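You operate a simulated robot arm through the tools that you are given. There is no shell and no other tool. Be economical: measure what you need, move in short steps, check, and stop when the job is done.

You run a simulated two-armed robot. Do the job below in one go: nothing can be reset, and whatever is moved stays where it is left.

## Task
Clamp piston ONE in the collar on the plate and slide it to the green patch.
Fine: hold the plate by its black post with one hand whenever the other moves the red tab slide: draw the slide out to its stop, stand the piston in the collar, push the slide in to its stop; then slide the plate onto the patch. Keep fingers clear of what closes; do no harm.

Only the result counts: the job must be done as asked and must still hold three seconds after the hand-in. Knocking over, shifting, dropping, spilling or breaking anything else fails it.

## Robot
Two 7-joint arms with fingered hands on one trunk, on a base that drives. Base frame: it is fixed to the floor where the robot stands at the start and does not move with it; the origin is under the middle of the robot, x ahead of it, y to its left, z up; the surface under the hand at the start is at about z = 0.85. Lengths are in m, angles in rad, forces in N, time in s.
The left shoulder is at the start at [0.08, 0.198, 1.44], the right one opposite. With the tool pointing down near the work surface each hand reaches from about 0.1 to 0.74 m from the robot's upright axis, wherever it stands, measured 20 degrees to its own side. Places, roughly: bottom ring with a blue lug [0.7, -0.3, 0.9]; collar on the plate [0.6, 0, 0.9]; long orange lever [0.8, 0.5, 1.1]; middle ring with a yellow lug [0.7, -0.3, 0.9]; red tab slide [0.6, -0.1, 0.9]; top ring with a red lug [0.7, -0.3, 1]. Payload 4 kg a hand.
The TCP of each hand is the grasp point between the finger pads, 0.026 m short of the fingertips. In the tool frame z runs along the fingers and y along their closing line. The gripper opens to 0.132 m. The gripper's body begins 0.073 m behind the TCP. The gripper is a hand of 4 fingers: y runs from the thumb to the fingers, the wrist lies at [0, 0, -0.239] in the tool frame, and closing takes about 1.5 s.
Orientation is that of the tool frame in the base frame, as a unit quaternion [w, x, y, z]. With the fingers straight down and closing along the base's y, the tool's x points along the base's -x, its y along +y and its z along -z.

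## Interface
- The arms move only by the tool servo_tool. It takes "left_commands", "right_commands" or both (then of equal length, played together; a hand with none holds still); each is a list of rows, each a list of 6 numbers: the turn, a rotation vector about the base's x, y, z in rad, then the shift along the base's x, y, z in m. In form: [[ax, ay, az, dx, dy, dz], ...]. A call has 1 to 10 rows; each row is the pose to reach, as a shift and turn from the pose commanded when the call began. "left_gripper" and "right_gripper" are, for a hand that has rows, the gripper command, from -1 (shut) to 1 (fully open), values between in proportion, set as the call begins (left out, the last holds). Rows are played at 5 a second. More than 0.05 m and 0.15 rad between two rows, or a gripper value outside its range, and nothing of the call is played. A pose out of reach is approached as far as the arm can. The call stops where the force on the tool passes 60 N (or 10 N more than at its start, if that is more) or the arm is blocked; 0.2 s more then pass. The fingers move at their own pace (about 0.072 m/s each) and stop on an object; they squeeze with about 25 N. The grip force told is the motor's: it shows also when the fingers shut on nothing. Time passes only in rows, and 0.2 s behind the last, so rows that repeat a pose let the fingers close. The reply holds the time, the measured pose of the TCP, the force on the tool along the base axes, the opening and the grip force, in the units named above and with some noise, with the torque about the TCP (base axes, N m) and any sound that the robot's microphone picked up.
- Cameras (640 x 400 px; columns grow to the right, rows downward): "scene" is now at [0.1069, 0.0045, 1.5971]; the picture's right is [0.07, -1.00, 0.00], its down [-0.78, -0.05, -0.62] and it looks along [0.62, 0.04, -0.78] (base axes); focal length 248 px, centre (320, 200). "left" rides on the left gripper at [-0.068, 0.002, -0.097] in its tool frame; the picture's right is [-0.02, -1.00, 0.00], its down [0.82, -0.02, -0.58] and it looks along [0.58, -0.01, 0.82] (tool axes); focal length 270 px, centre (320, 200). "right" rides on the right gripper at [0.068, 0.002, -0.097] in its tool frame; the picture's right is [-0.03, 1.00, 0.00], its down [-0.82, -0.02, -0.58] and it looks along [-0.58, -0.01, 0.82] (tool axes); focal length 270 px, centre (320, 200). There is no depth. A picture from a camera that has moved, and an enlarged one, comes with that camera's place and axes in the base frame and with its lens.
- get_image(camera): a new picture of that camera. It takes no simulated time.
- lift_body(by): slides the trunk up (or, below 0, down) by that many m; the arms and the scene camera ride with it, the base frame stays. It gives what a move gives, with no picture.
- steer(legs): drives the robot by 1 to 6 legs, each [ahead, left, turn to the left] in m, m and rad, along the robot's own axes; the way and the turn of a leg run together, so that a leg with both is an arc; at most 1.5 m and 3.142 rad a leg. The arms and the cameras ride along, it lands a little off, and it stops where it bumps. It gives what a move gives.
- curl_fingers(finger1, finger2, finger3, thumb_bend, hand): sets how far each is bent, from 0 (flat) to 100 (curled in); at 30 the hand is open as for a grip, at 70 the pads meet at the TCP. One left out holds its place. A second passes; each finger stops where it meets its share of the squeeze, and holds until it gets a number again. A gripper value or a shape takes the hand back. It gives what a move gives, with no picture; readings hold the bend of each and the force on the fingers (four entries, about 0 where the hand has none), thumb and palm.
- preshape(shape, hand): the hand has 4 fingers and takes this shape, open, in about a second: jaw (thumb against the fingers, like two jaws); tri (thumb and two fingers); tip (a fingertip pinch); poke (one finger out to press); point (the index stretched); flat (the hand flat); cup (the hand cupped); fist (a fist). The gripper value then closes the fingers along that shape, each until it touches; the sizes above hold for jaw. It gives what a move gives, with no picture.
- turn_head(pan, tilt): turns the head with the scene camera to pan (to the left, within 1.501 rad either way) and tilt (down, from -0.506 to 1.204), counted from straight ahead of the robot. It gives what a move gives.
- enlarge(camera, box): a new picture of the part [left, top, right, bottom] of that camera's present view, enlarged. It takes no simulated time.
- job_done(): hands the job in; it is judged then, once.

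Work in short steps. Places have to be worked out from the pictures, the camera data and where the tool is seen: move nearer, look again, correct. Check each grasp and each placing, and mend what went wrong. You have 120 turns and 100 pictures in all, those below and enlarged ones among them. Open the grippers and draw the arms clear of the work before you hand the job in, unless the task says otherwise; then end with one line.

The tools are called after "Call:" as a command line: name --argument value ..., lists and objects as JSON in quotes. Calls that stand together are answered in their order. servo_tool: Moves the arms, as the interface text tells. Its arguments: {"type":"object","properties":{"left_commands":{"type":"array"},"left_gripper":{"type":"number"},"right_commands":{"type":"array"},"right_gripper":{"type":"number"}},"required":[]} The other tools are called the same way: lift_body (by) slides the trunk up or down; preshape (shape, hand) gives the hand a shape; curl_fingers (finger1, finger2, finger3, thumb_bend, hand) moves the fingers one by one; steer (legs) drives the base; turn_head (pan, tilt) turns the head that bears the scene camera; get_image (camera) takes a picture; enlarge (camera, box) takes an enlarged picture of a part of a camera's view; job_done () hands the job in.

At the start:

```text
time_s: 0.0
left_position: [0.3302, 0.2046, 0.9999]
left_ee_rot: [0.001, 0.0, 1.0, 0.0]
left_ft_force: [0.9, 0.2, -0.9]
left_moment: [-0.02, -0.03, 0.01]
left_opening: 0.132
left_grip_force: 0.0
left_shape: jaw
left_bend: [30.0, 30.0, 30.0, 30.0]
left_finger forces: [0.1, 0.0, 0.0, 0.0, 0.1, 0.0]
right_position: [0.6238, -0.1117, 1.1001]
right_ee_rot: [0.0, 0.0, 1.0, 0.0]
right_ft_force: [0.5, -0.6, 0.3]
right_moment: [0.02, -0.03, 0.03]
right_opening: 0.1318
right_grip_force: 0.0
right_shape: jaw
right_bend: [30.0, 30.0, 30.0, 30.0]
right_finger forces: [0.0, 0.1, 0.1, 0.1, 0.0, 0.0]
trunk travel left (down, up): [-0.75, 0.09]
robot x, y, heading: [-0.0018, -0.0018, -0.001]
head pan, tilt: [0.066, 0.899]
```

scene: 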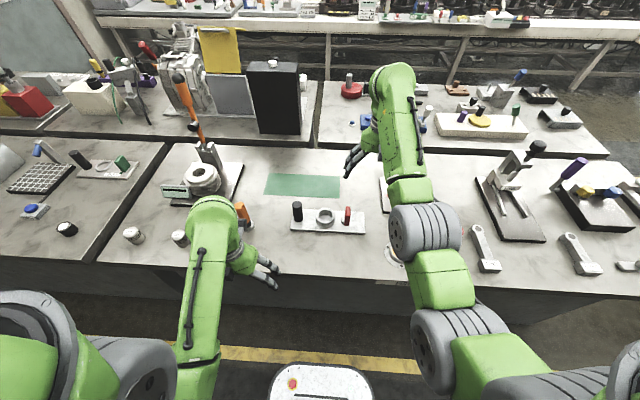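
right: 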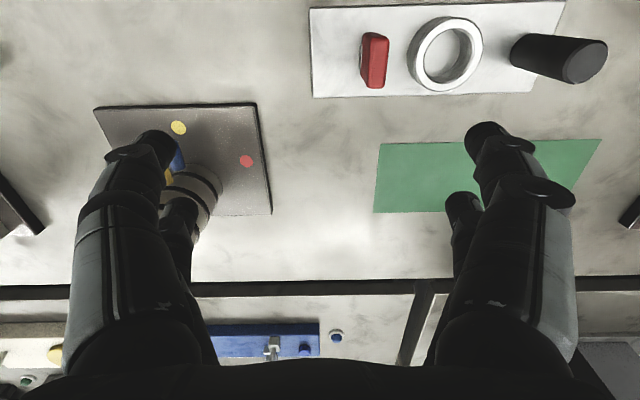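
left: 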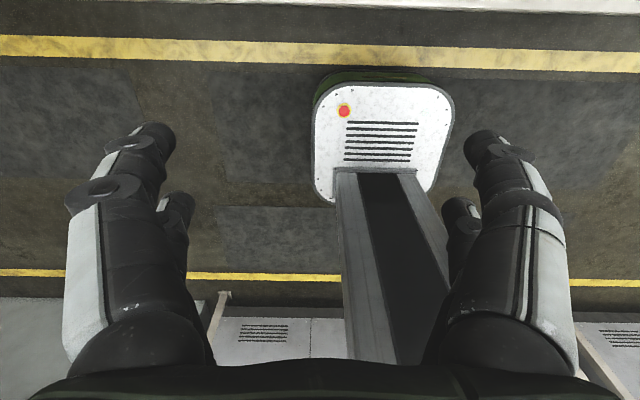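

I see the plate with black post, collar, and red tab in the middle of the table. I look for piston ONE by enlarging parts of the scene.

Call:
enlarge --camera "scene" --box '[240, 160, 400, 260]'

Call:
enlarge --camera "scene" --box '[100, 150, 260, 250]'

Call:
enlarge --camera "scene" --box '[420, 150, 640, 288]'

```text
4.00 times, centred on (320, 210) of scene
camera zoom: at [0.1069, 0.0045, 1.5971], right [0.07, -1.0, 0.0], down [-0.78, -0.05, -0.62], along [0.62, 0.04, -0.78], focal length 992 px, centre (320, 160)
```

zoom: 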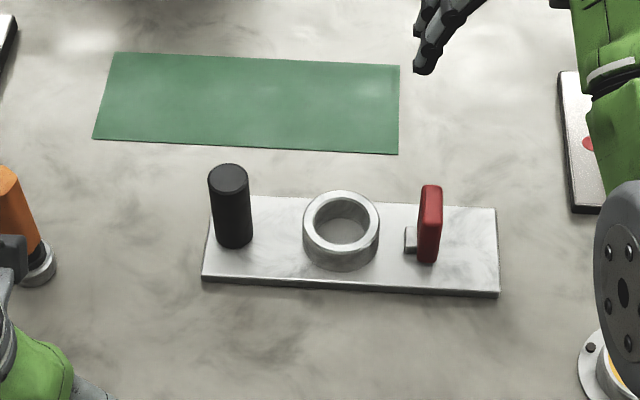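

```text
4.00 times, centred on (180, 200) of scene
camera zoom: at [0.1069, 0.0045, 1.5971], right [0.07, -1.0, 0.0], down [-0.78, -0.05, -0.62], along [0.62, 0.04, -0.78], focal length 992 px, centre (880, 200)
```

zoom: 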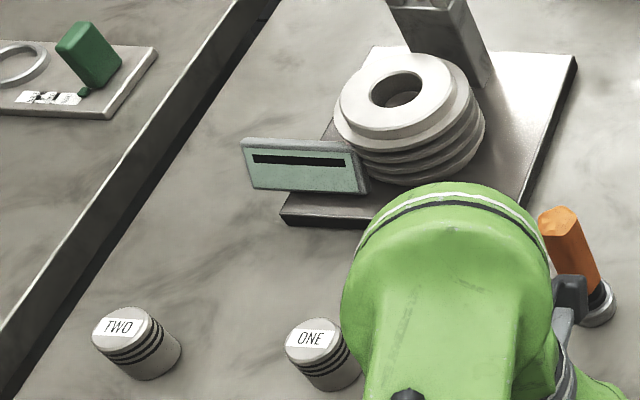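

```text
2.90 times, centred on (530, 219) of scene
camera zoom: at [0.1069, 0.0045, 1.5971], right [0.07, -1.0, 0.0], down [-0.78, -0.05, -0.62], along [0.62, 0.04, -0.78], focal length 718 px, centre (-289, 145)
```

zoom: 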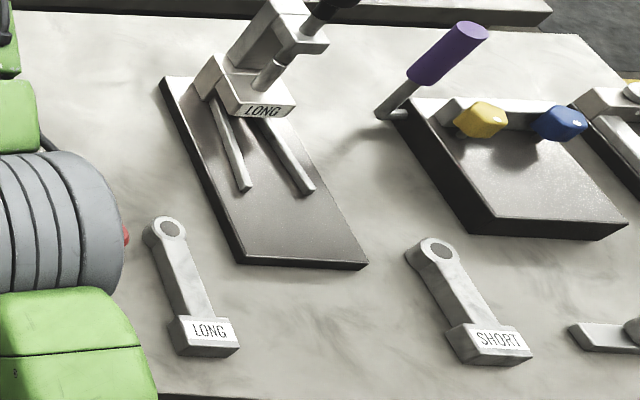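

Piston ONE is at about (0.486, 0.49); the collar at (0.60, 0.02), the post at (0.596, 0.115), the tab at (0.59, -0.06). I look closer at the plate through the right hand camera.

Call:
enlarge --camera "right" --box '[300, 0, 620, 200]'

```text
2.00 times, centred on (460, 100) of right
camera zoom: at [0.5553, -0.1084, 1.1954], right [0.03, 1.0, 0.0], down [0.82, -0.02, 0.58], along [0.58, -0.01, -0.82], focal length 541 px, centre (40, 400)
```

zoom: 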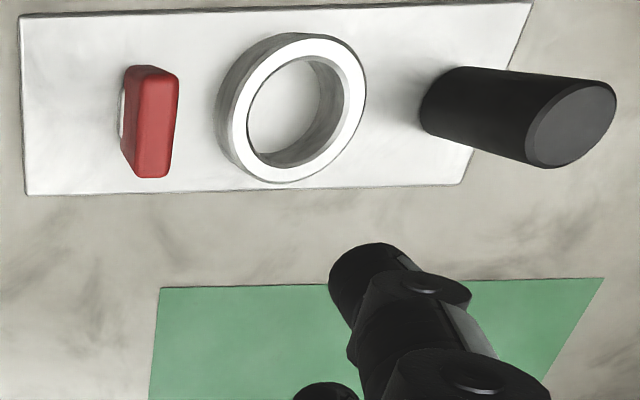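

From the right camera: the plate spans x 0.555–0.642, y −0.117–0.138; the patch spans x 0.709–0.823, y −0.029–0.268; the post is near (0.599, 0.113). I bring the left hand above the post, partly open.

Call:
servo_tool --left_commands '[[0, 0, 0, 0, 0, 0.04], [0, 0, 0, 0.04, -0.015, 0.06], [0, 0, 0, 0.085, -0.03, 0.06], [0, 0, 0, 0.13, -0.045, 0.06], [0, 0, 0, 0.175, -0.06, 0.06], [0, 0, 0, 0.22, -0.075, 0.06], [0, 0, 0, 0.269, -0.0916, 0.06], [0, 0, 0, 0.269, -0.0916, 0.06]]' --left_gripper 0.3

```text
refused: row 7 steps farther than a row can; nothing moved
```

The last step was just over the limit; I repeat with finer steps.

Call:
servo_tool --left_commands '[[0, 0, 0, 0, 0, 0.04], [0, 0, 0, 0.035, -0.012, 0.06], [0, 0, 0, 0.075, -0.026, 0.06], [0, 0, 0, 0.115, -0.039, 0.06], [0, 0, 0, 0.155, -0.053, 0.06], [0, 0, 0, 0.195, -0.067, 0.06], [0, 0, 0, 0.232, -0.079, 0.06], [0, 0, 0, 0.269, -0.0916, 0.06], [0, 0, 0, 0.269, -0.0916, 0.06]]' --left_gripper 0.3

Call:
get_image --camera "right"

Call:
get_image --camera "left"

Call:
enlarge --camera "scene" --box '[120, 180, 400, 355]'

```text
time_s: 2.0
left_position: [0.5989, 0.1132, 1.0604]
left_ee_rot: [0.001, 0.001, 1.0, 0.001]
left_ft_force: [-0.1, 0.7, 0.1]
left_moment: [-0.02, -0.01, -0.01]
left_opening: 0.0862
left_grip_force: 0.1
left_shape: jaw
left_bend: [70.0, 70.0, 70.0, 64.0]
left_finger forces: [0.1, 0.0, 0.1, 0.0, 0.1, 0.0]
left hand out of reach, approached as far as the arm can: row 1, 2, 3, 4, 5
right_position: [0.6233, -0.1117, 1.1006]
right_ee_rot: [0.001, -0.001, 1.0, 0.001]
right_ft_force: [-0.2, -0.9, 0.6]
right_moment: [-0.01, 0.02, -0.03]
right_opening: 0.132
right_grip_force: 0.0
right_shape: jaw
right_bend: [30.0, 30.0, 30.0, 30.0]
right_finger forces: [0.0, 0.1, 0.0, 0.1, 0.0, 0.1]
trunk travel left (down, up): [-0.75, 0.09]
robot x, y, heading: [0.0014, -0.0002, 0.003]
head pan, tilt: [0.066, 0.899]
```

```text
92 pictures are left
camera right: at [0.5545, -0.1081, 1.1958], right [0.02, 1.0, 0.0], down [0.82, -0.02, 0.58], along [0.58, -0.01, -0.82], focal length 270 px, centre (320, 200)
```

right: 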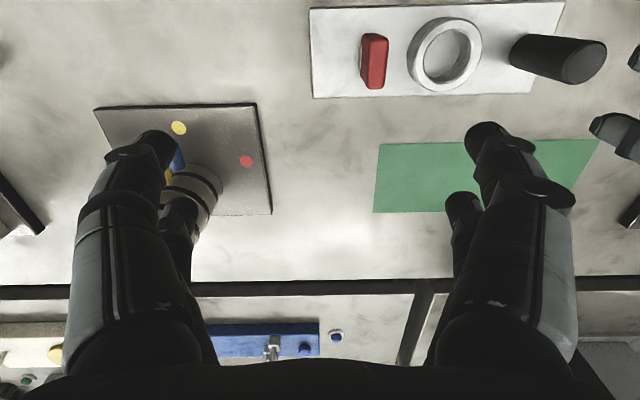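

```text
91 pictures are left
camera left: at [0.6656, 0.1156, 1.1579], right [0.02, -1.0, 0.0], down [-0.82, -0.02, 0.58], along [-0.58, -0.01, -0.82], focal length 270 px, centre (320, 200)
```

left: 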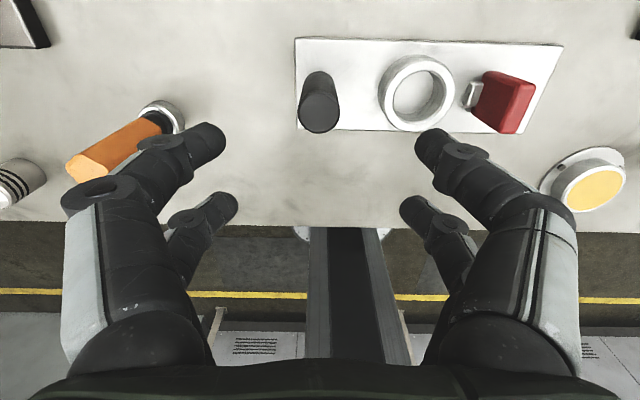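

```text
2.29 times, centred on (260, 268) of scene
camera zoom: at [0.1058, 0.0048, 1.5972], right [0.07, -1.0, 0.0], down [-0.78, -0.05, -0.62], along [0.62, 0.04, -0.78], focal length 567 px, centre (457, 46)
```

zoom: 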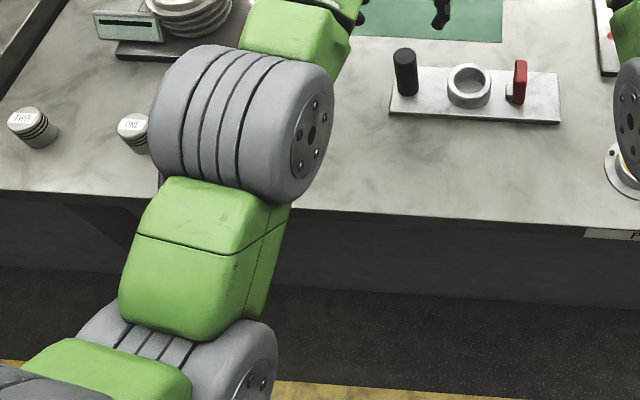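

The left hand is above the post (post ≈ (0.600, 0.114)). I zoom on the tab and collar from this side.

Call:
enlarge --camera "left" --box '[370, 30, 570, 155]'

Call:
enlarge --camera "right" --box '[300, 0, 500, 125]'

```text
3.20 times, centred on (470, 92) of left
camera zoom: at [0.6656, 0.1156, 1.1579], right [0.02, -1.0, 0.0], down [-0.82, -0.02, 0.58], along [-0.58, -0.01, -0.82], focal length 865 px, centre (-160, 544)
```

zoom: 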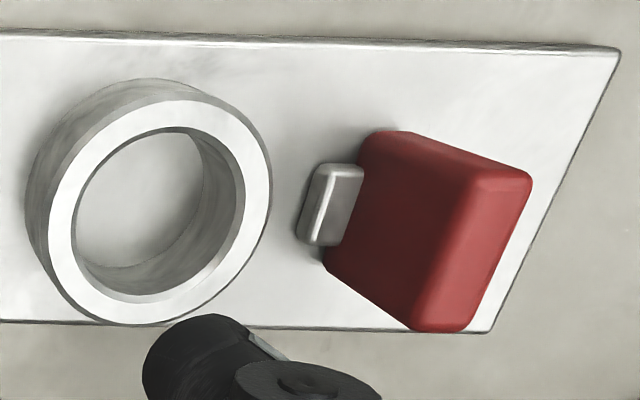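

```text
3.20 times, centred on (400, 62) of right
camera zoom: at [0.5545, -0.1081, 1.1958], right [0.02, 1.0, 0.0], down [0.82, -0.02, 0.58], along [0.58, -0.01, -0.82], focal length 865 px, centre (64, 640)
```

zoom: 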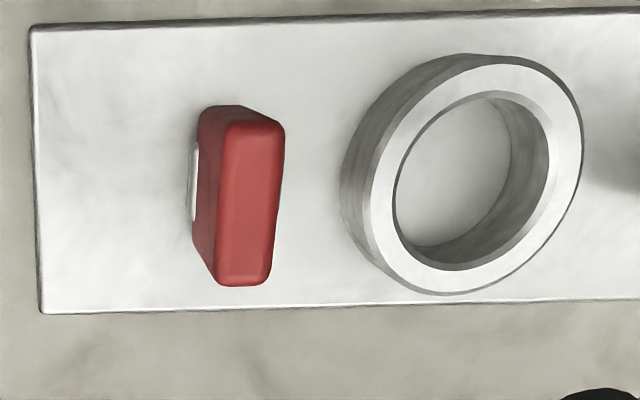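

Triangulating, the tab's top is at z≈0.922, centre (0.598, −0.056), about 41 mm in x and 16 mm in y; there is a metal bolt on its collar side. I look at the finger layout before grasping.

Call:
turn_head --pan -0.05 --tilt 0.7

Call:
enlarge --camera "scene" --box '[220, 140, 420, 265]'

```text
time_s: 2.7
left_position: [0.598, 0.1142, 1.0602]
left_ee_rot: [0.001, 0.001, 1.0, 0.0]
left_ft_force: [-0.2, 0.5, -0.2]
left_moment: [0.03, 0.02, 0.01]
left_opening: 0.0861
left_grip_force: 0.0
left_shape: jaw
left_bend: [70.0, 70.0, 70.0, 64.0]
left_finger forces: [0.0, 0.0, 0.0, 0.0, 0.1, 0.0]
right_position: [0.6244, -0.1113, 1.0998]
right_ee_rot: [0.001, 0.001, 1.0, 0.0]
right_ft_force: [0.2, 0.5, -1.2]
right_moment: [0.03, -0.04, -0.02]
right_opening: 0.132
right_grip_force: 0.1
right_shape: jaw
right_bend: [30.0, 30.0, 30.0, 30.0]
right_finger forces: [0.1, 0.1, 0.0, 0.0, 0.1, 0.0]
trunk travel left (down, up): [-0.75, 0.09]
robot x, y, heading: [-0.0022, -0.0012, 0.0]
head pan, tilt: [-0.051, 0.7]
```

```text
3.20 times, centred on (320, 202) of scene
camera zoom: at [0.1157, -0.0046, 1.6131], right [-0.05, -1.0, 0.0], down [-0.64, 0.03, -0.76], along [0.76, -0.04, -0.64], focal length 793 px, centre (320, 192)
```

zoom: 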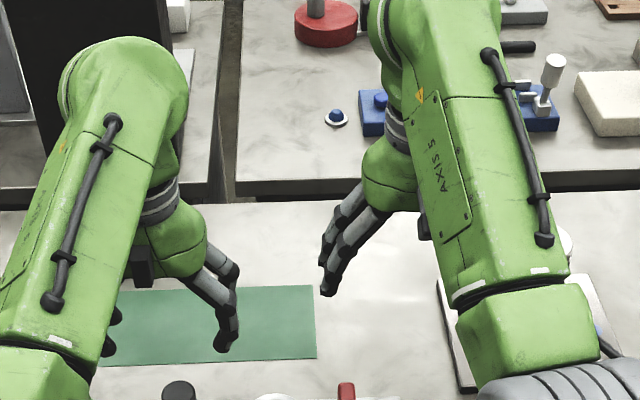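

Each jaw has two digits spaced about ±0.02 across; the collar's top is at z≈0.89, centre (0.598, 0.020). I lower the left hand around the post.

Call:
servo_tool --left_commands '[[0, 0, 0, 0.001, 0.0005, -0.04], [0, 0, 0, 0.001, 0.0005, -0.08], [0, 0, 0, 0.001, 0.0005, -0.12], [0, 0, 0, 0.001, 0.0005, -0.14], [0, 0, 0, 0.001, 0.0005, -0.14]]'

Call:
get_image --camera "left"

```text
time_s: 3.9
left_position: [0.6016, 0.1133, 0.9189]
left_ee_rot: [0.001, 0.0, 1.0, 0.001]
left_ft_force: [0.0, 0.0, -0.4]
left_moment: [0.01, 0.0, -0.01]
left_opening: 0.0862
left_grip_force: 0.1
left_shape: jaw
left_bend: [70.0, 70.0, 70.0, 64.0]
left_finger forces: [0.0, 0.1, 0.0, 0.1, 0.0, 0.0]
right_position: [0.6246, -0.1111, 1.0993]
right_ee_rot: [0.0, -0.001, 1.0, 0.0]
right_ft_force: [0.4, 0.3, -1.2]
right_moment: [-0.01, -0.02, -0.02]
right_opening: 0.1318
right_grip_force: 0.0
right_shape: jaw
right_bend: [30.0, 30.0, 30.0, 30.0]
right_finger forces: [0.0, 0.0, 0.0, 0.0, 0.0, 0.0]
trunk travel left (down, up): [-0.75, 0.09]
robot x, y, heading: [-0.0028, -0.0003, 0.003]
head pan, tilt: [-0.051, 0.7]
```

```text
86 pictures are left
camera left: at [0.6679, 0.116, 1.0172], right [0.02, -1.0, 0.0], down [-0.82, -0.02, 0.58], along [-0.58, -0.01, -0.82], focal length 270 px, centre (320, 200)
```

left: 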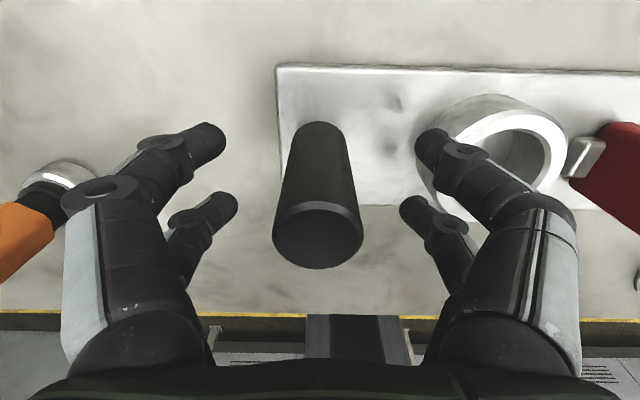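

The post stands centred between the jaws. I close the left hand on it.

Call:
servo_tool --left_commands '[[0, 0, 0, 0, 0, 0], [0, 0, 0, 0, 0, 0], [0, 0, 0, 0, 0, 0], [0, 0, 0, 0, 0, 0], [0, 0, 0, 0, 0, 0], [0, 0, 0, 0, 0, 0]]' --left_gripper -1

Call:
get_image --camera "left"

Call:
get_image --camera "right"

```text
time_s: 5.3
left_position: [0.6008, 0.1141, 0.9187]
left_ee_rot: [-0.001, 0.0, 1.0, 0.0]
left_ft_force: [-0.2, 0.1, 0.7]
left_moment: [0.02, 0.07, -0.01]
left_opening: 0.0045
left_grip_force: 24.9
left_shape: jaw
left_bend: [71.0, 72.0, 72.0, 72.0]
left_finger forces: [24.7, 24.2, 26.8, 0.0, 18.4, 0.0]
right_position: [0.6241, -0.1109, 1.0997]
right_ee_rot: [0.0, 0.0, 1.0, 0.001]
right_ft_force: [0.0, 0.1, -0.3]
right_moment: [0.0, 0.0, 0.01]
right_opening: 0.1317
right_grip_force: 0.0
right_shape: jaw
right_bend: [30.0, 30.0, 30.0, 30.0]
right_finger forces: [0.0, 0.0, 0.0, 0.0, 0.0, 0.1]
trunk travel left (down, up): [-0.75, 0.09]
robot x, y, heading: [0.0013, 0.0013, 0.001]
head pan, tilt: [-0.051, 0.7]
```

```text
85 pictures are left
camera left: at [0.6682, 0.1162, 1.017], right [0.02, -1.0, 0.0], down [-0.82, -0.02, 0.58], along [-0.58, -0.01, -0.82], focal length 270 px, centre (320, 200)
```

left: 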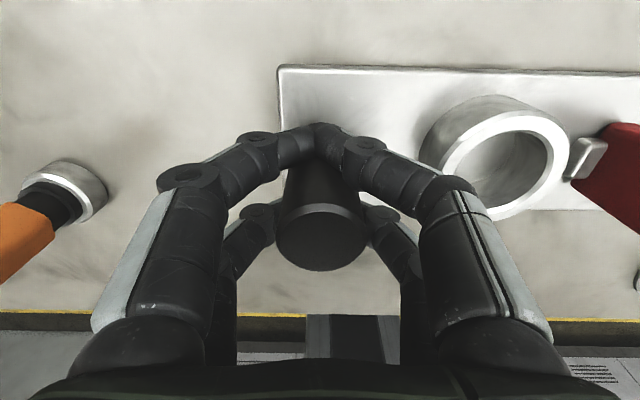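

```text
84 pictures are left
camera right: at [0.5557, -0.1082, 1.1951], right [0.03, 1.0, 0.0], down [0.82, -0.02, 0.58], along [0.58, -0.01, -0.82], focal length 270 px, centre (320, 200)
```

right: 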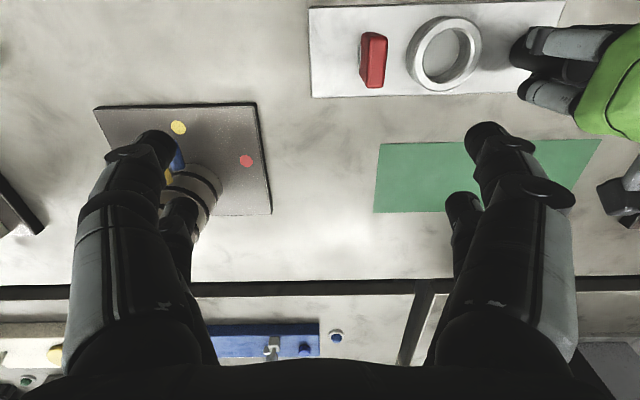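

The post is caged and held; the plate has not moved. I bring the right hand, opened to about 60 mm, over the tab.

Call:
servo_tool --right_commands '[[0, 0, 0, -0.013, 0.028, 0], [0, 0, 0, -0.026, 0.055, 0], [0, 0, 0, -0.026, 0.055, -0.04], [0, 0, 0, -0.026, 0.055, -0.08], [0, 0, 0, -0.026, 0.055, -0.1], [0, 0, 0, -0.026, 0.055, -0.1]]' --right_gripper -0.05

Call:
get_image --camera "right"

Call:
get_image --camera "left"

```text
time_s: 6.7
left_position: [0.601, 0.1138, 0.9192]
left_ee_rot: [0.001, 0.0, 1.0, 0.001]
left_ft_force: [0.9, 0.2, -0.1]
left_moment: [0.03, 0.1, 0.0]
left_opening: 0.0047
left_grip_force: 25.3
left_shape: jaw
left_bend: [71.0, 72.0, 72.0, 72.0]
left_finger forces: [26.2, 25.3, 27.4, 0.1, 19.0, 0.0]
right_position: [0.5979, -0.0556, 1.0008]
right_ee_rot: [0.0, 0.001, 1.0, 0.0]
right_ft_force: [-0.5, -0.2, 0.2]
right_moment: [-0.01, 0.0, -0.02]
right_opening: 0.0631
right_grip_force: 0.1
right_shape: jaw
right_bend: [73.0, 73.0, 73.0, 70.0]
right_finger forces: [0.1, 0.1, 0.0, 0.0, 0.0, 0.0]
trunk travel left (down, up): [-0.75, 0.09]
robot x, y, heading: [0.0038, -0.0008, -0.002]
head pan, tilt: [-0.051, 0.7]
```

```text
83 pictures are left
camera right: at [0.5286, -0.0531, 1.0957], right [0.03, 1.0, 0.0], down [0.82, -0.02, 0.58], along [0.58, -0.01, -0.82], focal length 270 px, centre (320, 200)
```

right: 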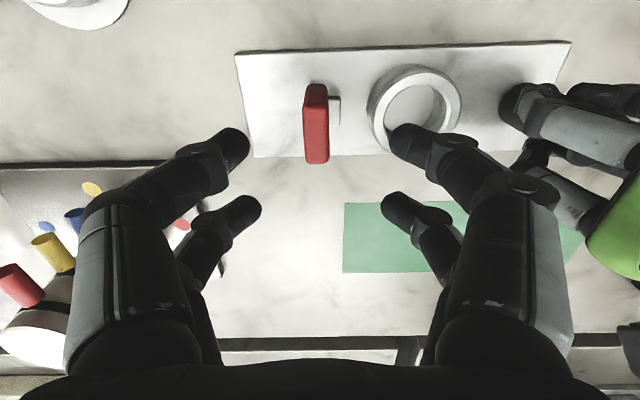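

```text
82 pictures are left
camera left: at [0.6683, 0.116, 1.0172], right [0.02, -1.0, 0.0], down [-0.82, -0.02, 0.58], along [-0.58, -0.01, -0.82], focal length 270 px, centre (320, 200)
```

left: 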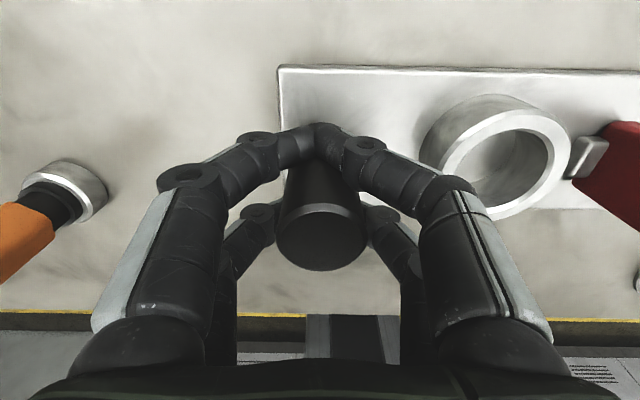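

The tab is centred under the right jaws. I go down to z≈0.92 so the tips stay above the collar's rim.

Call:
servo_tool --right_commands '[[0, 0, 0, 0, -0.001, -0.03], [0, 0, 0, 0, -0.001, -0.06], [0, 0, 0, 0, -0.001, -0.08], [0, 0, 0, 0, -0.001, -0.08]]'

Call:
get_image --camera "right"

```text
time_s: 7.7
left_position: [0.6, 0.1135, 0.9193]
left_ee_rot: [0.001, 0.001, 1.0, 0.001]
left_ft_force: [-0.9, 0.3, 0.1]
left_moment: [0.0, 0.05, -0.04]
left_opening: 0.0048
left_grip_force: 25.7
left_shape: jaw
left_bend: [71.0, 72.0, 72.0, 72.0]
left_finger forces: [26.6, 25.4, 27.4, 0.0, 19.3, 0.0]
right_position: [0.5979, -0.0565, 0.9195]
right_ee_rot: [0.0, 0.001, 1.0, 0.0]
right_ft_force: [-0.3, 0.1, -0.5]
right_moment: [0.02, -0.01, 0.03]
right_opening: 0.0632
right_grip_force: 0.0
right_shape: jaw
right_bend: [73.0, 73.0, 73.0, 70.0]
right_finger forces: [0.0, 0.0, 0.0, 0.0, 0.0, 0.0]
trunk travel left (down, up): [-0.75, 0.09]
robot x, y, heading: [-0.0018, 0.0009, -0.002]
head pan, tilt: [-0.051, 0.7]
```

```text
81 pictures are left
camera right: at [0.5299, -0.0547, 1.0151], right [0.03, 1.0, 0.0], down [0.82, -0.02, 0.58], along [0.58, -0.01, -0.82], focal length 270 px, centre (320, 200)
```

right: 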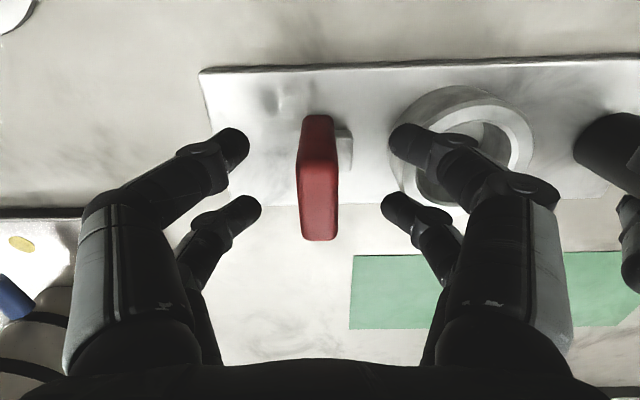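

The tab is right at the TCP. I close the right hand on it.

Call:
servo_tool --right_commands '[[0, 0, 0, 0, 0, 0], [0, 0, 0, 0, 0, 0], [0, 0, 0, 0, 0, 0], [0, 0, 0, 0, 0, 0], [0, 0, 0, 0, 0, 0]]' --right_gripper -1

Call:
get_image --camera "right"

```text
time_s: 8.9
left_position: [0.6007, 0.113, 0.9201]
left_ee_rot: [0.001, 0.001, 1.0, 0.001]
left_ft_force: [0.0, 0.8, -0.5]
left_moment: [0.01, 0.03, -0.05]
left_opening: 0.0048
left_grip_force: 24.7
left_shape: jaw
left_bend: [71.0, 72.0, 72.0, 72.0]
left_finger forces: [27.7, 25.3, 27.7, 0.0, 19.0, 0.0]
right_position: [0.5998, -0.0579, 0.9195]
right_ee_rot: [0.0, 0.0, 1.0, -0.001]
right_ft_force: [0.3, -0.1, 0.1]
right_moment: [-0.05, -0.04, 0.01]
right_opening: 0.0131
right_grip_force: 24.9
right_shape: jaw
right_bend: [72.0, 72.0, 72.0, 70.0]
right_finger forces: [22.0, 22.3, 22.2, 0.1, 22.8, 0.0]
trunk travel left (down, up): [-0.75, 0.09]
robot x, y, heading: [0.0007, -0.0013, -0.001]
head pan, tilt: [-0.051, 0.7]
```

```text
80 pictures are left
camera right: at [0.5301, -0.0548, 1.015], right [0.03, 1.0, 0.0], down [0.82, -0.02, 0.58], along [0.58, -0.01, -0.82], focal length 270 px, centre (320, 200)
```

right: 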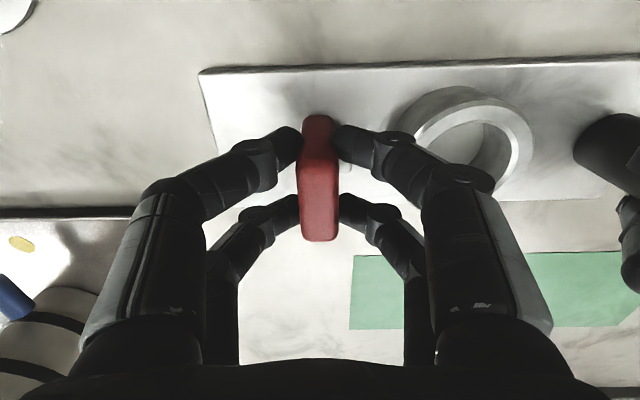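

The tab is gripped well. I draw it out along −y in small steps, with the left hand holding the post.

Call:
servo_tool --right_commands '[[0, 0, 0, 0, -0.006, 0], [0, 0, 0, 0, -0.012, 0], [0, 0, 0, 0, -0.018, 0], [0, 0, 0, 0, -0.024, 0], [0, 0, 0, 0, -0.03, 0], [0, 0, 0, 0, -0.036, 0]]'

Call:
get_image --camera "right"

```text
time_s: 10.3
left_position: [0.6011, 0.1131, 0.9193]
left_ee_rot: [0.001, 0.001, 1.0, 0.001]
left_ft_force: [-0.3, -4.7, 0.1]
left_moment: [-0.15, -0.02, -0.05]
left_opening: 0.0048
left_grip_force: 24.7
left_shape: jaw
left_bend: [71.0, 72.0, 72.0, 72.0]
left_finger forces: [28.7, 24.7, 30.0, 0.0, 20.4, 0.1]
right_position: [0.5992, -0.0929, 0.9209]
right_ee_rot: [0.0, -0.001, 1.0, 0.0]
right_ft_force: [0.5, 4.1, 0.4]
right_moment: [0.09, -0.01, -0.02]
right_opening: 0.0128
right_grip_force: 25.2
right_shape: jaw
right_bend: [72.0, 72.0, 72.0, 70.0]
right_finger forces: [24.5, 24.5, 22.0, 0.0, 22.3, 0.0]
trunk travel left (down, up): [-0.75, 0.09]
robot x, y, heading: [0.0009, -0.0029, -0.005]
head pan, tilt: [-0.051, 0.7]
```

```text
79 pictures are left
camera right: at [0.5301, -0.0903, 1.0152], right [0.02, 1.0, 0.0], down [0.82, -0.02, 0.58], along [0.58, -0.01, -0.82], focal length 270 px, centre (320, 200)
```

right: 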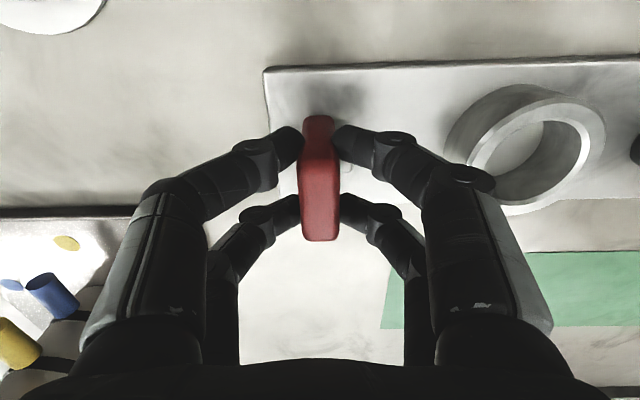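

The slide moves with about 4 N of drag and has come 35 mm out. I continue to the stop.

Call:
servo_tool --right_commands '[[0, 0, 0, 0, -0.003, 0], [0, 0, 0, 0, -0.006, 0], [0, 0, 0, 0, -0.009, 0], [0, 0, 0, 0, -0.012, 0], [0, 0, 0, 0, -0.015, 0], [0, 0, 0, 0, -0.018, 0]]'

Call:
get_image --camera "right"

```text
time_s: 11.7
left_position: [0.6001, 0.1121, 0.9201]
left_ee_rot: [0.001, 0.001, 1.0, 0.0]
left_ft_force: [-0.4, -13.5, 0.3]
left_moment: [-0.37, 0.05, -0.08]
left_opening: 0.0044
left_grip_force: 25.3
left_shape: jaw
left_bend: [71.0, 72.0, 71.0, 72.0]
left_finger forces: [29.3, 23.1, 33.7, 0.0, 23.4, 0.1]
right_position: [0.5988, -0.1099, 0.9195]
right_ee_rot: [0.0, -0.001, 1.0, 0.0]
right_ft_force: [0.6, 13.0, -0.3]
right_moment: [0.29, -0.07, -0.05]
right_opening: 0.0123
right_grip_force: 25.2
right_shape: jaw
right_bend: [72.0, 72.0, 72.0, 70.0]
right_finger forces: [27.3, 27.7, 21.2, 0.0, 20.6, 0.0]
trunk travel left (down, up): [-0.75, 0.09]
robot x, y, heading: [0.0005, -0.0008, 0.001]
head pan, tilt: [-0.051, 0.7]
```

```text
78 pictures are left
camera right: at [0.5297, -0.1078, 1.0154], right [0.02, 1.0, 0.0], down [0.82, -0.02, 0.58], along [0.58, -0.01, -0.82], focal length 270 px, centre (320, 200)
```

right: 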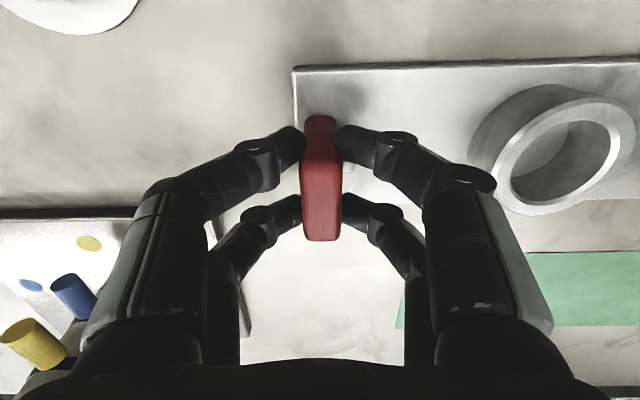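

The force rose to 13 N, perhaps the stop. I pull a few millimetres more to confirm.

Call:
servo_tool --right_commands '[[0, 0, 0, 0, -0.001, 0], [0, 0, 0, 0, -0.002, 0], [0, 0, 0, 0, -0.003, 0], [0, 0, 0, 0, -0.004, 0], [0, 0, 0, 0, -0.004, 0]]'

Call:
get_image --camera "right"

```text
time_s: 12.9
left_position: [0.6009, 0.1124, 0.9194]
left_ee_rot: [0.0, 0.001, 1.0, -0.001]
left_ft_force: [-1.1, -22.0, 0.0]
left_moment: [-0.51, 0.04, -0.12]
left_opening: 0.0046
left_grip_force: 24.4
left_shape: jaw
left_bend: [72.0, 72.0, 71.0, 71.0]
left_finger forces: [28.0, 20.7, 35.5, 0.0, 26.4, 0.0]
right_position: [0.5981, -0.1148, 0.9199]
right_ee_rot: [0.0, -0.001, 1.0, 0.001]
right_ft_force: [0.8, 21.8, 0.3]
right_moment: [0.58, -0.01, -0.04]
right_opening: 0.0116
right_grip_force: 24.9
right_shape: jaw
right_bend: [72.0, 72.0, 72.0, 70.0]
right_finger forces: [29.5, 29.6, 19.2, 0.0, 17.7, 0.1]
trunk travel left (down, up): [-0.75, 0.09]
robot x, y, heading: [0.0003, 0.0022, -0.001]
head pan, tilt: [-0.051, 0.7]
```

```text
77 pictures are left
camera right: at [0.5298, -0.1119, 1.0151], right [0.02, 1.0, 0.0], down [0.82, -0.02, 0.58], along [0.58, -0.01, -0.82], focal length 270 px, centre (320, 200)
```

right: 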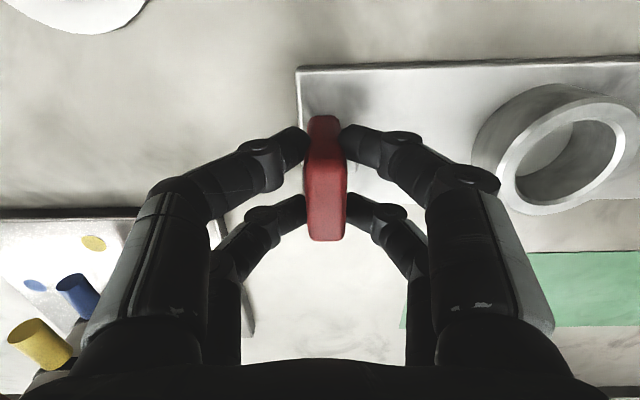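

The tab no longer follows and the fingers flex: the slide is at its out stop (force 22 N). I open the right hand, lift straight up and draw aside.

Call:
servo_tool --right_commands '[[0, 0, 0, 0, 0.001, 0], [0, 0, 0, 0, 0.002, 0], [0, 0, 0, 0, 0.002, 0], [0, 0, 0, 0, 0.002, 0.04], [0, 0, 0, 0, 0.002, 0.08], [0, 0, 0, 0, 0.002, 0.12], [0, 0, 0, -0.02, -0.03, 0.15], [0, 0, 0, -0.05, -0.06, 0.17], [0, 0, 0, -0.08, -0.09, 0.18], [0, 0, 0, -0.1, -0.12, 0.18]]' --right_gripper 0.0

Call:
get_image --camera "right"

Call:
get_image --camera "left"

```text
time_s: 15.1
left_position: [0.6009, 0.1135, 0.9182]
left_ee_rot: [0.0, 0.0, 1.0, 0.002]
left_ft_force: [-0.2, 1.3, 1.0]
left_moment: [0.0, 0.09, -0.07]
left_opening: 0.0037
left_grip_force: 24.9
left_shape: jaw
left_bend: [71.0, 72.0, 71.0, 71.0]
left_finger forces: [33.0, 28.2, 29.4, 0.1, 23.8, 0.1]
right_position: [0.5178, -0.2373, 1.0826]
right_ee_rot: [0.0, -0.001, 1.0, 0.001]
right_ft_force: [0.7, 0.9, 0.1]
right_moment: [0.04, 0.04, 0.03]
right_opening: 0.0655
right_grip_force: 0.1
right_shape: jaw
right_bend: [73.0, 73.0, 73.0, 70.0]
right_finger forces: [0.0, 0.1, 0.0, 0.1, 0.1, 0.0]
right hand out of reach, approached as far as the arm can: row 9, 10
trunk travel left (down, up): [-0.75, 0.09]
robot x, y, heading: [-0.0002, 0.0013, -0.003]
head pan, tilt: [-0.051, 0.7]
```

```text
76 pictures are left
camera right: at [0.4493, -0.2351, 1.1774], right [0.02, 1.0, 0.0], down [0.82, -0.02, 0.58], along [0.58, -0.01, -0.82], focal length 270 px, centre (320, 200)
```

right: 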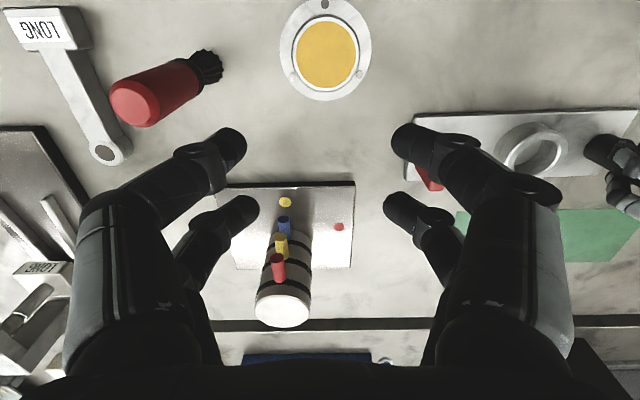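

```text
75 pictures are left
camera left: at [0.6687, 0.1154, 1.017], right [0.02, -1.0, 0.0], down [-0.82, -0.02, 0.58], along [-0.58, -0.01, -0.82], focal length 270 px, centre (320, 200)
```

left: 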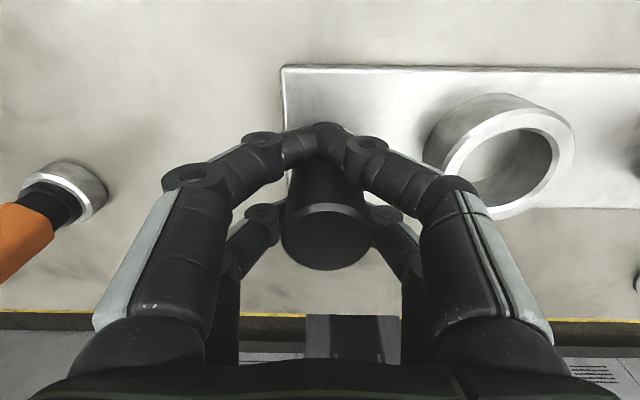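

The tab stays out and the plate is basically where it was. I open the left hand, lift off the post and go over to piston ONE, passing above the orange upright handle (top ≈0.98).

Call:
servo_tool --left_commands '[[0, 0, 0, 0, 0, 0], [0, 0, 0, 0, 0, 0], [0, 0, 0, 0, 0, 0], [0, 0, 0, 0, 0, 0.04], [0, 0, 0, 0, 0, 0.08], [0, 0, 0, 0, 0, 0.12], [0, 0, 0, 0, 0, 0.14]]' --left_gripper 0.3

Call:
servo_tool --left_commands '[[0, 0, 0, -0.012, 0.038, 0], [0, 0, 0, -0.024, 0.076, 0], [0, 0, 0, -0.036, 0.114, 0], [0, 0, 0, -0.048, 0.152, 0], [0, 0, 0, -0.06, 0.19, 0], [0, 0, 0, -0.072, 0.228, 0], [0, 0, 0, -0.084, 0.266, 0], [0, 0, 0, -0.096, 0.304, 0], [0, 0, 0, -0.105, 0.342, 0], [0, 0, 0, -0.114, 0.376, 0]]'

Call:
get_image --camera "left"

```text
time_s: 16.7
left_position: [0.5992, 0.1126, 1.0609]
left_ee_rot: [0.001, 0.001, 1.0, 0.001]
left_ft_force: [0.5, 0.1, 0.2]
left_moment: [0.0, 0.0, -0.03]
left_opening: 0.0858
left_grip_force: 0.1
left_shape: jaw
left_bend: [70.0, 70.0, 70.0, 64.0]
left_finger forces: [0.0, 0.0, 0.0, 0.1, 0.1, 0.1]
right_position: [0.5176, -0.2361, 1.0828]
right_ee_rot: [0.001, 0.0, 1.0, 0.0]
right_ft_force: [-0.7, -1.2, -0.1]
right_moment: [-0.01, -0.03, 0.0]
right_opening: 0.0654
right_grip_force: 0.0
right_shape: jaw
right_bend: [73.0, 73.0, 73.0, 70.0]
right_finger forces: [0.1, 0.0, 0.0, 0.0, 0.1, 0.0]
trunk travel left (down, up): [-0.75, 0.09]
robot x, y, heading: [0.0001, 0.0013, 0.002]
head pan, tilt: [-0.051, 0.7]
```

```text
time_s: 18.9
left_position: [0.4853, 0.4925, 1.0587]
left_ee_rot: [0.0, 0.001, 1.0, -0.001]
left_ft_force: [0.4, 0.7, -1.0]
left_moment: [-0.01, 0.0, -0.01]
left_opening: 0.0856
left_grip_force: 0.1
left_shape: jaw
left_bend: [70.0, 70.0, 70.0, 64.0]
left_finger forces: [0.0, 0.1, 0.0, 0.0, 0.0, 0.1]
right_position: [0.5178, -0.2352, 1.0832]
right_ee_rot: [0.001, 0.0, 1.0, -0.001]
right_ft_force: [0.2, 0.3, 0.0]
right_moment: [0.02, 0.0, 0.02]
right_opening: 0.0656
right_grip_force: 0.0
right_shape: jaw
right_bend: [73.0, 73.0, 73.0, 70.0]
right_finger forces: [0.0, 0.0, 0.0, 0.1, 0.0, 0.0]
trunk travel left (down, up): [-0.75, 0.09]
robot x, y, heading: [0.0007, 0.0016, -0.003]
head pan, tilt: [-0.051, 0.7]
```

```text
74 pictures are left
camera left: at [0.5531, 0.4946, 1.1564], right [0.02, -1.0, 0.0], down [-0.82, -0.02, 0.58], along [-0.58, -0.01, -0.82], focal length 270 px, centre (320, 200)
```

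left: 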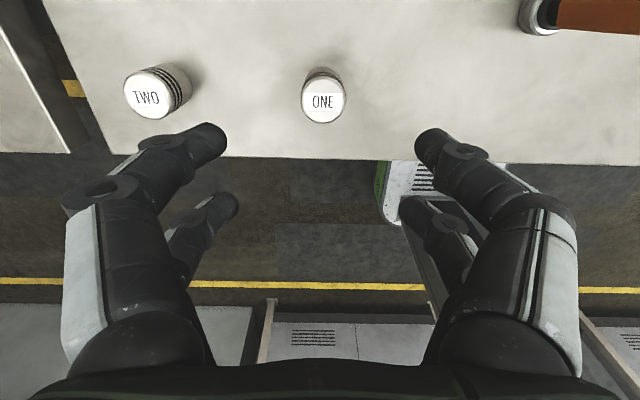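

Piston ONE's top centre is at about (0.485, 0.492, 0.905), diameter ≈40 mm (collar bore ≈49 mm). I lower the left hand, gripping only the upper part so the fingers stay above the collar later.

Call:
servo_tool --left_commands '[[0, 0, 0, 0, -0.001, -0.04], [0, 0, 0, 0, -0.001, -0.08], [0, 0, 0, 0, -0.001, -0.11], [0, 0, 0, 0, -0.001, -0.11]]'

Call:
get_image --camera "left"

```text
time_s: 19.9
left_position: [0.4857, 0.4895, 0.9499]
left_ee_rot: [0.001, 0.001, 1.0, 0.002]
left_ft_force: [0.1, -1.0, -0.7]
left_moment: [-0.01, -0.01, -0.01]
left_opening: 0.0856
left_grip_force: 0.1
left_shape: jaw
left_bend: [70.0, 70.0, 70.0, 64.0]
left_finger forces: [0.1, 0.0, 0.1, 0.0, 0.1, 0.0]
right_position: [0.5184, -0.2368, 1.0833]
right_ee_rot: [0.001, -0.001, 1.0, 0.001]
right_ft_force: [0.5, 0.2, -0.1]
right_moment: [-0.01, -0.03, -0.02]
right_opening: 0.0655
right_grip_force: 0.1
right_shape: jaw
right_bend: [73.0, 73.0, 73.0, 70.0]
right_finger forces: [0.0, 0.1, 0.0, 0.0, 0.0, 0.0]
trunk travel left (down, up): [-0.75, 0.09]
robot x, y, heading: [0.0027, -0.0009, 0.003]
head pan, tilt: [-0.051, 0.7]
```

```text
73 pictures are left
camera left: at [0.5528, 0.4913, 1.0469], right [0.02, -1.0, 0.0], down [-0.82, -0.02, 0.58], along [-0.58, -0.01, -0.82], focal length 270 px, centre (320, 200)
```

left: 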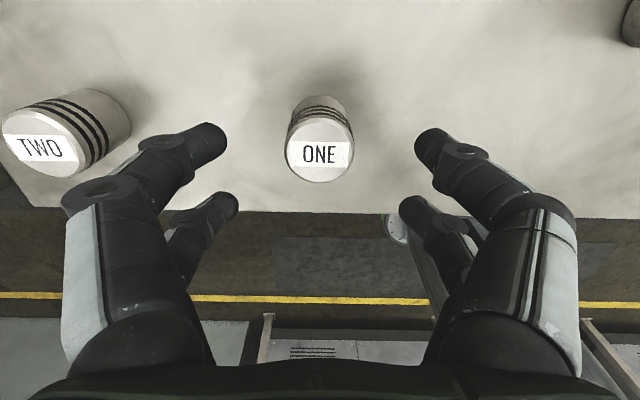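

Aligned (top centre ≈ (0.487, 0.490)). I lower the last 36 mm and close.

Call:
servo_tool --left_commands '[[0, 0, 0, 0.001, 0, -0.02], [0, 0, 0, 0.001, 0, -0.036], [0, 0, 0, 0.001, 0, -0.036]]'

Call:
servo_tool --left_commands '[[0, 0, 0, 0, 0, 0], [0, 0, 0, 0, 0, 0], [0, 0, 0, 0, 0, 0], [0, 0, 0, 0, 0, 0], [0, 0, 0, 0, 0, 0]]' --left_gripper -1

Call:
get_image --camera "left"

```text
time_s: 20.7
left_position: [0.487, 0.4892, 0.914]
left_ee_rot: [0.0, 0.001, 1.0, 0.001]
left_ft_force: [0.7, -0.4, -0.8]
left_moment: [0.01, 0.01, 0.01]
left_opening: 0.0855
left_grip_force: 0.0
left_shape: jaw
left_bend: [70.0, 70.0, 70.0, 64.0]
left_finger forces: [0.0, 0.0, 0.0, 0.1, 0.0, 0.0]
right_position: [0.5178, -0.2366, 1.0821]
right_ee_rot: [0.001, 0.0, 1.0, 0.0]
right_ft_force: [0.5, -0.2, -0.5]
right_moment: [-0.01, -0.03, 0.0]
right_opening: 0.0655
right_grip_force: 0.1
right_shape: jaw
right_bend: [73.0, 73.0, 73.0, 70.0]
right_finger forces: [0.0, 0.1, 0.0, 0.1, 0.0, 0.0]
trunk travel left (down, up): [-0.75, 0.09]
robot x, y, heading: [-0.001, -0.0015, -0.003]
head pan, tilt: [-0.051, 0.7]
```

```text
time_s: 21.9
left_position: [0.4863, 0.4886, 0.9129]
left_ee_rot: [0.001, 0.001, 1.0, 0.001]
left_ft_force: [-0.2, 0.0, 0.2]
left_moment: [0.0, 0.03, 0.01]
left_opening: 0.0173
left_grip_force: 24.9
left_shape: jaw
left_bend: [73.0, 73.0, 73.0, 71.0]
left_finger forces: [21.1, 25.0, 24.6, 0.0, 19.0, 0.1]
right_position: [0.5179, -0.2362, 1.0825]
right_ee_rot: [0.0, 0.0, 1.0, 0.001]
right_ft_force: [0.2, 0.3, -0.1]
right_moment: [0.01, -0.02, -0.03]
right_opening: 0.0653
right_grip_force: 0.0
right_shape: jaw
right_bend: [73.0, 73.0, 73.0, 70.0]
right_finger forces: [0.0, 0.0, 0.0, 0.1, 0.0, 0.0]
trunk travel left (down, up): [-0.75, 0.09]
robot x, y, heading: [-0.0013, 0.0024, -0.003]
head pan, tilt: [-0.051, 0.7]
```

```text
72 pictures are left
camera left: at [0.5542, 0.4916, 1.0111], right [0.02, -1.0, 0.0], down [-0.82, -0.02, 0.58], along [-0.58, -0.01, -0.82], focal length 270 px, centre (320, 200)
```

left: 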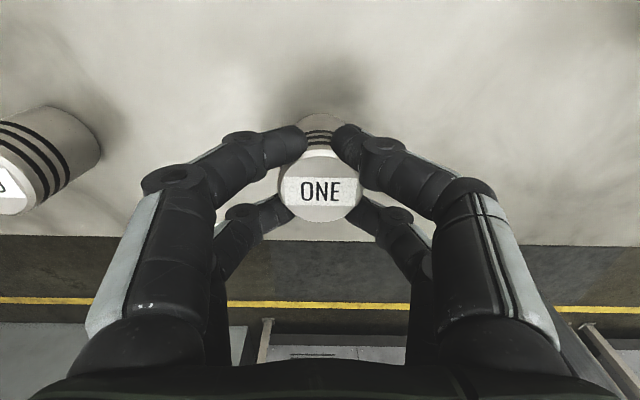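

Piston ONE is held by all four digits. I lift it and carry it at a lower x to keep away from the orange handle.

Call:
servo_tool --left_commands '[[0, 0, 0, 0, 0, 0.03], [0, 0, 0, 0, 0, 0.07], [0, 0, 0, 0, 0, 0.11], [0, 0, 0, 0, 0, 0.145], [0, 0, 0, -0.01, -0.04, 0.145], [0, 0, 0, -0.015, -0.085, 0.145], [0, 0, 0, -0.015, -0.13, 0.145], [0, 0, 0, -0.015, -0.175, 0.145]]'

Call:
get_image --camera "left"

```text
time_s: 23.7
left_position: [0.4733, 0.3126, 1.0561]
left_ee_rot: [0.0, 0.0, 1.0, 0.001]
left_ft_force: [-0.1, 0.3, -0.3]
left_moment: [0.04, -0.01, 0.03]
left_opening: 0.0161
left_grip_force: 25.2
left_shape: jaw
left_bend: [73.0, 73.0, 73.0, 71.0]
left_finger forces: [26.0, 27.7, 27.8, 0.1, 20.6, 0.0]
left hand out of reach, approached as far as the arm can: row 8
right_position: [0.5183, -0.2373, 1.0818]
right_ee_rot: [0.001, 0.0, 1.0, 0.001]
right_ft_force: [-1.0, -0.2, 0.2]
right_moment: [0.03, -0.02, 0.02]
right_opening: 0.0654
right_grip_force: 0.1
right_shape: jaw
right_bend: [73.0, 73.0, 73.0, 70.0]
right_finger forces: [0.0, 0.0, 0.0, 0.0, 0.0, 0.1]
trunk travel left (down, up): [-0.75, 0.09]
robot x, y, heading: [0.0047, -0.0007, -0.0]
head pan, tilt: [-0.051, 0.7]
```

```text
71 pictures are left
camera left: at [0.5412, 0.3155, 1.1534], right [0.02, -1.0, 0.0], down [-0.82, -0.02, 0.58], along [-0.58, -0.01, -0.82], focal length 270 px, centre (320, 200)
```

left: 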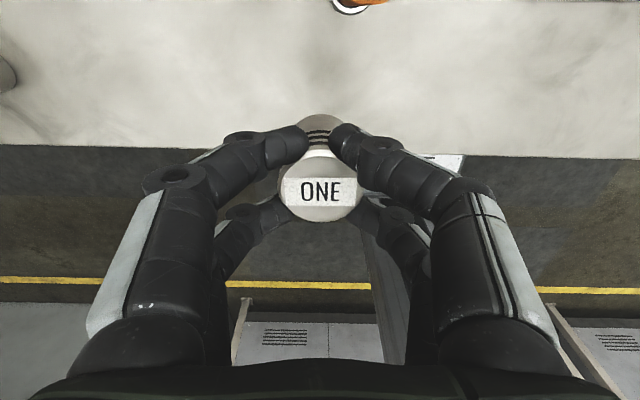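

Still firmly held. I carry it on to hover near the collar.

Call:
servo_tool --left_commands '[[0, 0, 0, 0, -0.04, 0], [0, 0, 0, 0.005, -0.08, 0], [0, 0, 0, 0.02, -0.12, 0], [0, 0, 0, 0.04, -0.16, 0], [0, 0, 0, 0.065, -0.195, 0], [0, 0, 0, 0.09, -0.23, 0], [0, 0, 0, 0.11, -0.265, 0], [0, 0, 0, 0.126, -0.294, 0], [0, 0, 0, 0.126, -0.294, 0]]'

Call:
get_image --camera "left"

Call:
get_image --camera "right"

```text
time_s: 25.7
left_position: [0.5989, 0.0201, 1.0562]
left_ee_rot: [0.001, 0.0, 1.0, 0.001]
left_ft_force: [1.1, -0.1, -1.1]
left_moment: [0.02, -0.03, -0.01]
left_opening: 0.0152
left_grip_force: 25.2
left_shape: jaw
left_bend: [73.0, 73.0, 73.0, 71.0]
left_finger forces: [28.0, 28.8, 33.2, 0.0, 20.5, 0.1]
left hand out of reach, approached as far as the arm can: row 1, 2
right_position: [0.5177, -0.2361, 1.0823]
right_ee_rot: [0.001, 0.0, 1.0, 0.0]
right_ft_force: [-0.4, 0.6, -0.2]
right_moment: [-0.04, -0.02, 0.01]
right_opening: 0.0655
right_grip_force: 0.1
right_shape: jaw
right_bend: [73.0, 73.0, 73.0, 70.0]
right_finger forces: [0.0, 0.0, 0.1, 0.0, 0.1, 0.1]
trunk travel left (down, up): [-0.75, 0.09]
robot x, y, heading: [0.0037, 0.0002, -0.003]
head pan, tilt: [-0.051, 0.7]
```

```text
70 pictures are left
camera left: at [0.6672, 0.0224, 1.1527], right [0.02, -1.0, 0.0], down [-0.82, -0.02, 0.58], along [-0.58, -0.01, -0.82], focal length 270 px, centre (320, 200)
```

left: 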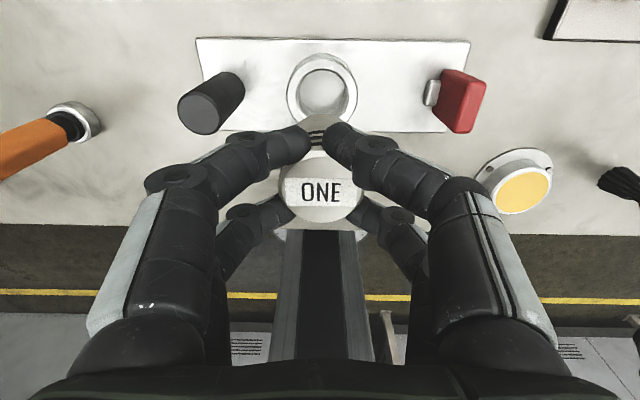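

```text
69 pictures are left
camera right: at [0.4485, -0.2337, 1.1779], right [0.02, 1.0, 0.0], down [0.82, -0.02, 0.58], along [0.58, -0.01, -0.82], focal length 270 px, centre (320, 200)
```

right: 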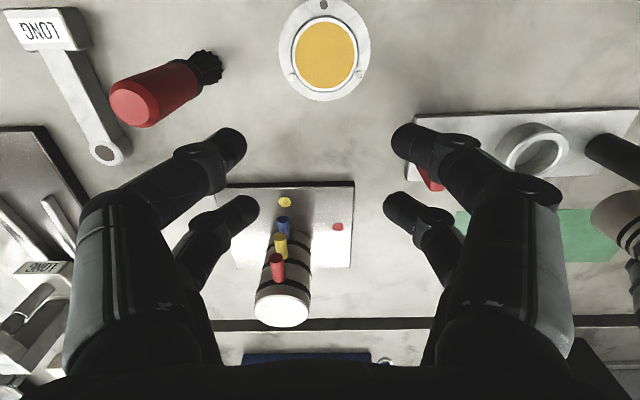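

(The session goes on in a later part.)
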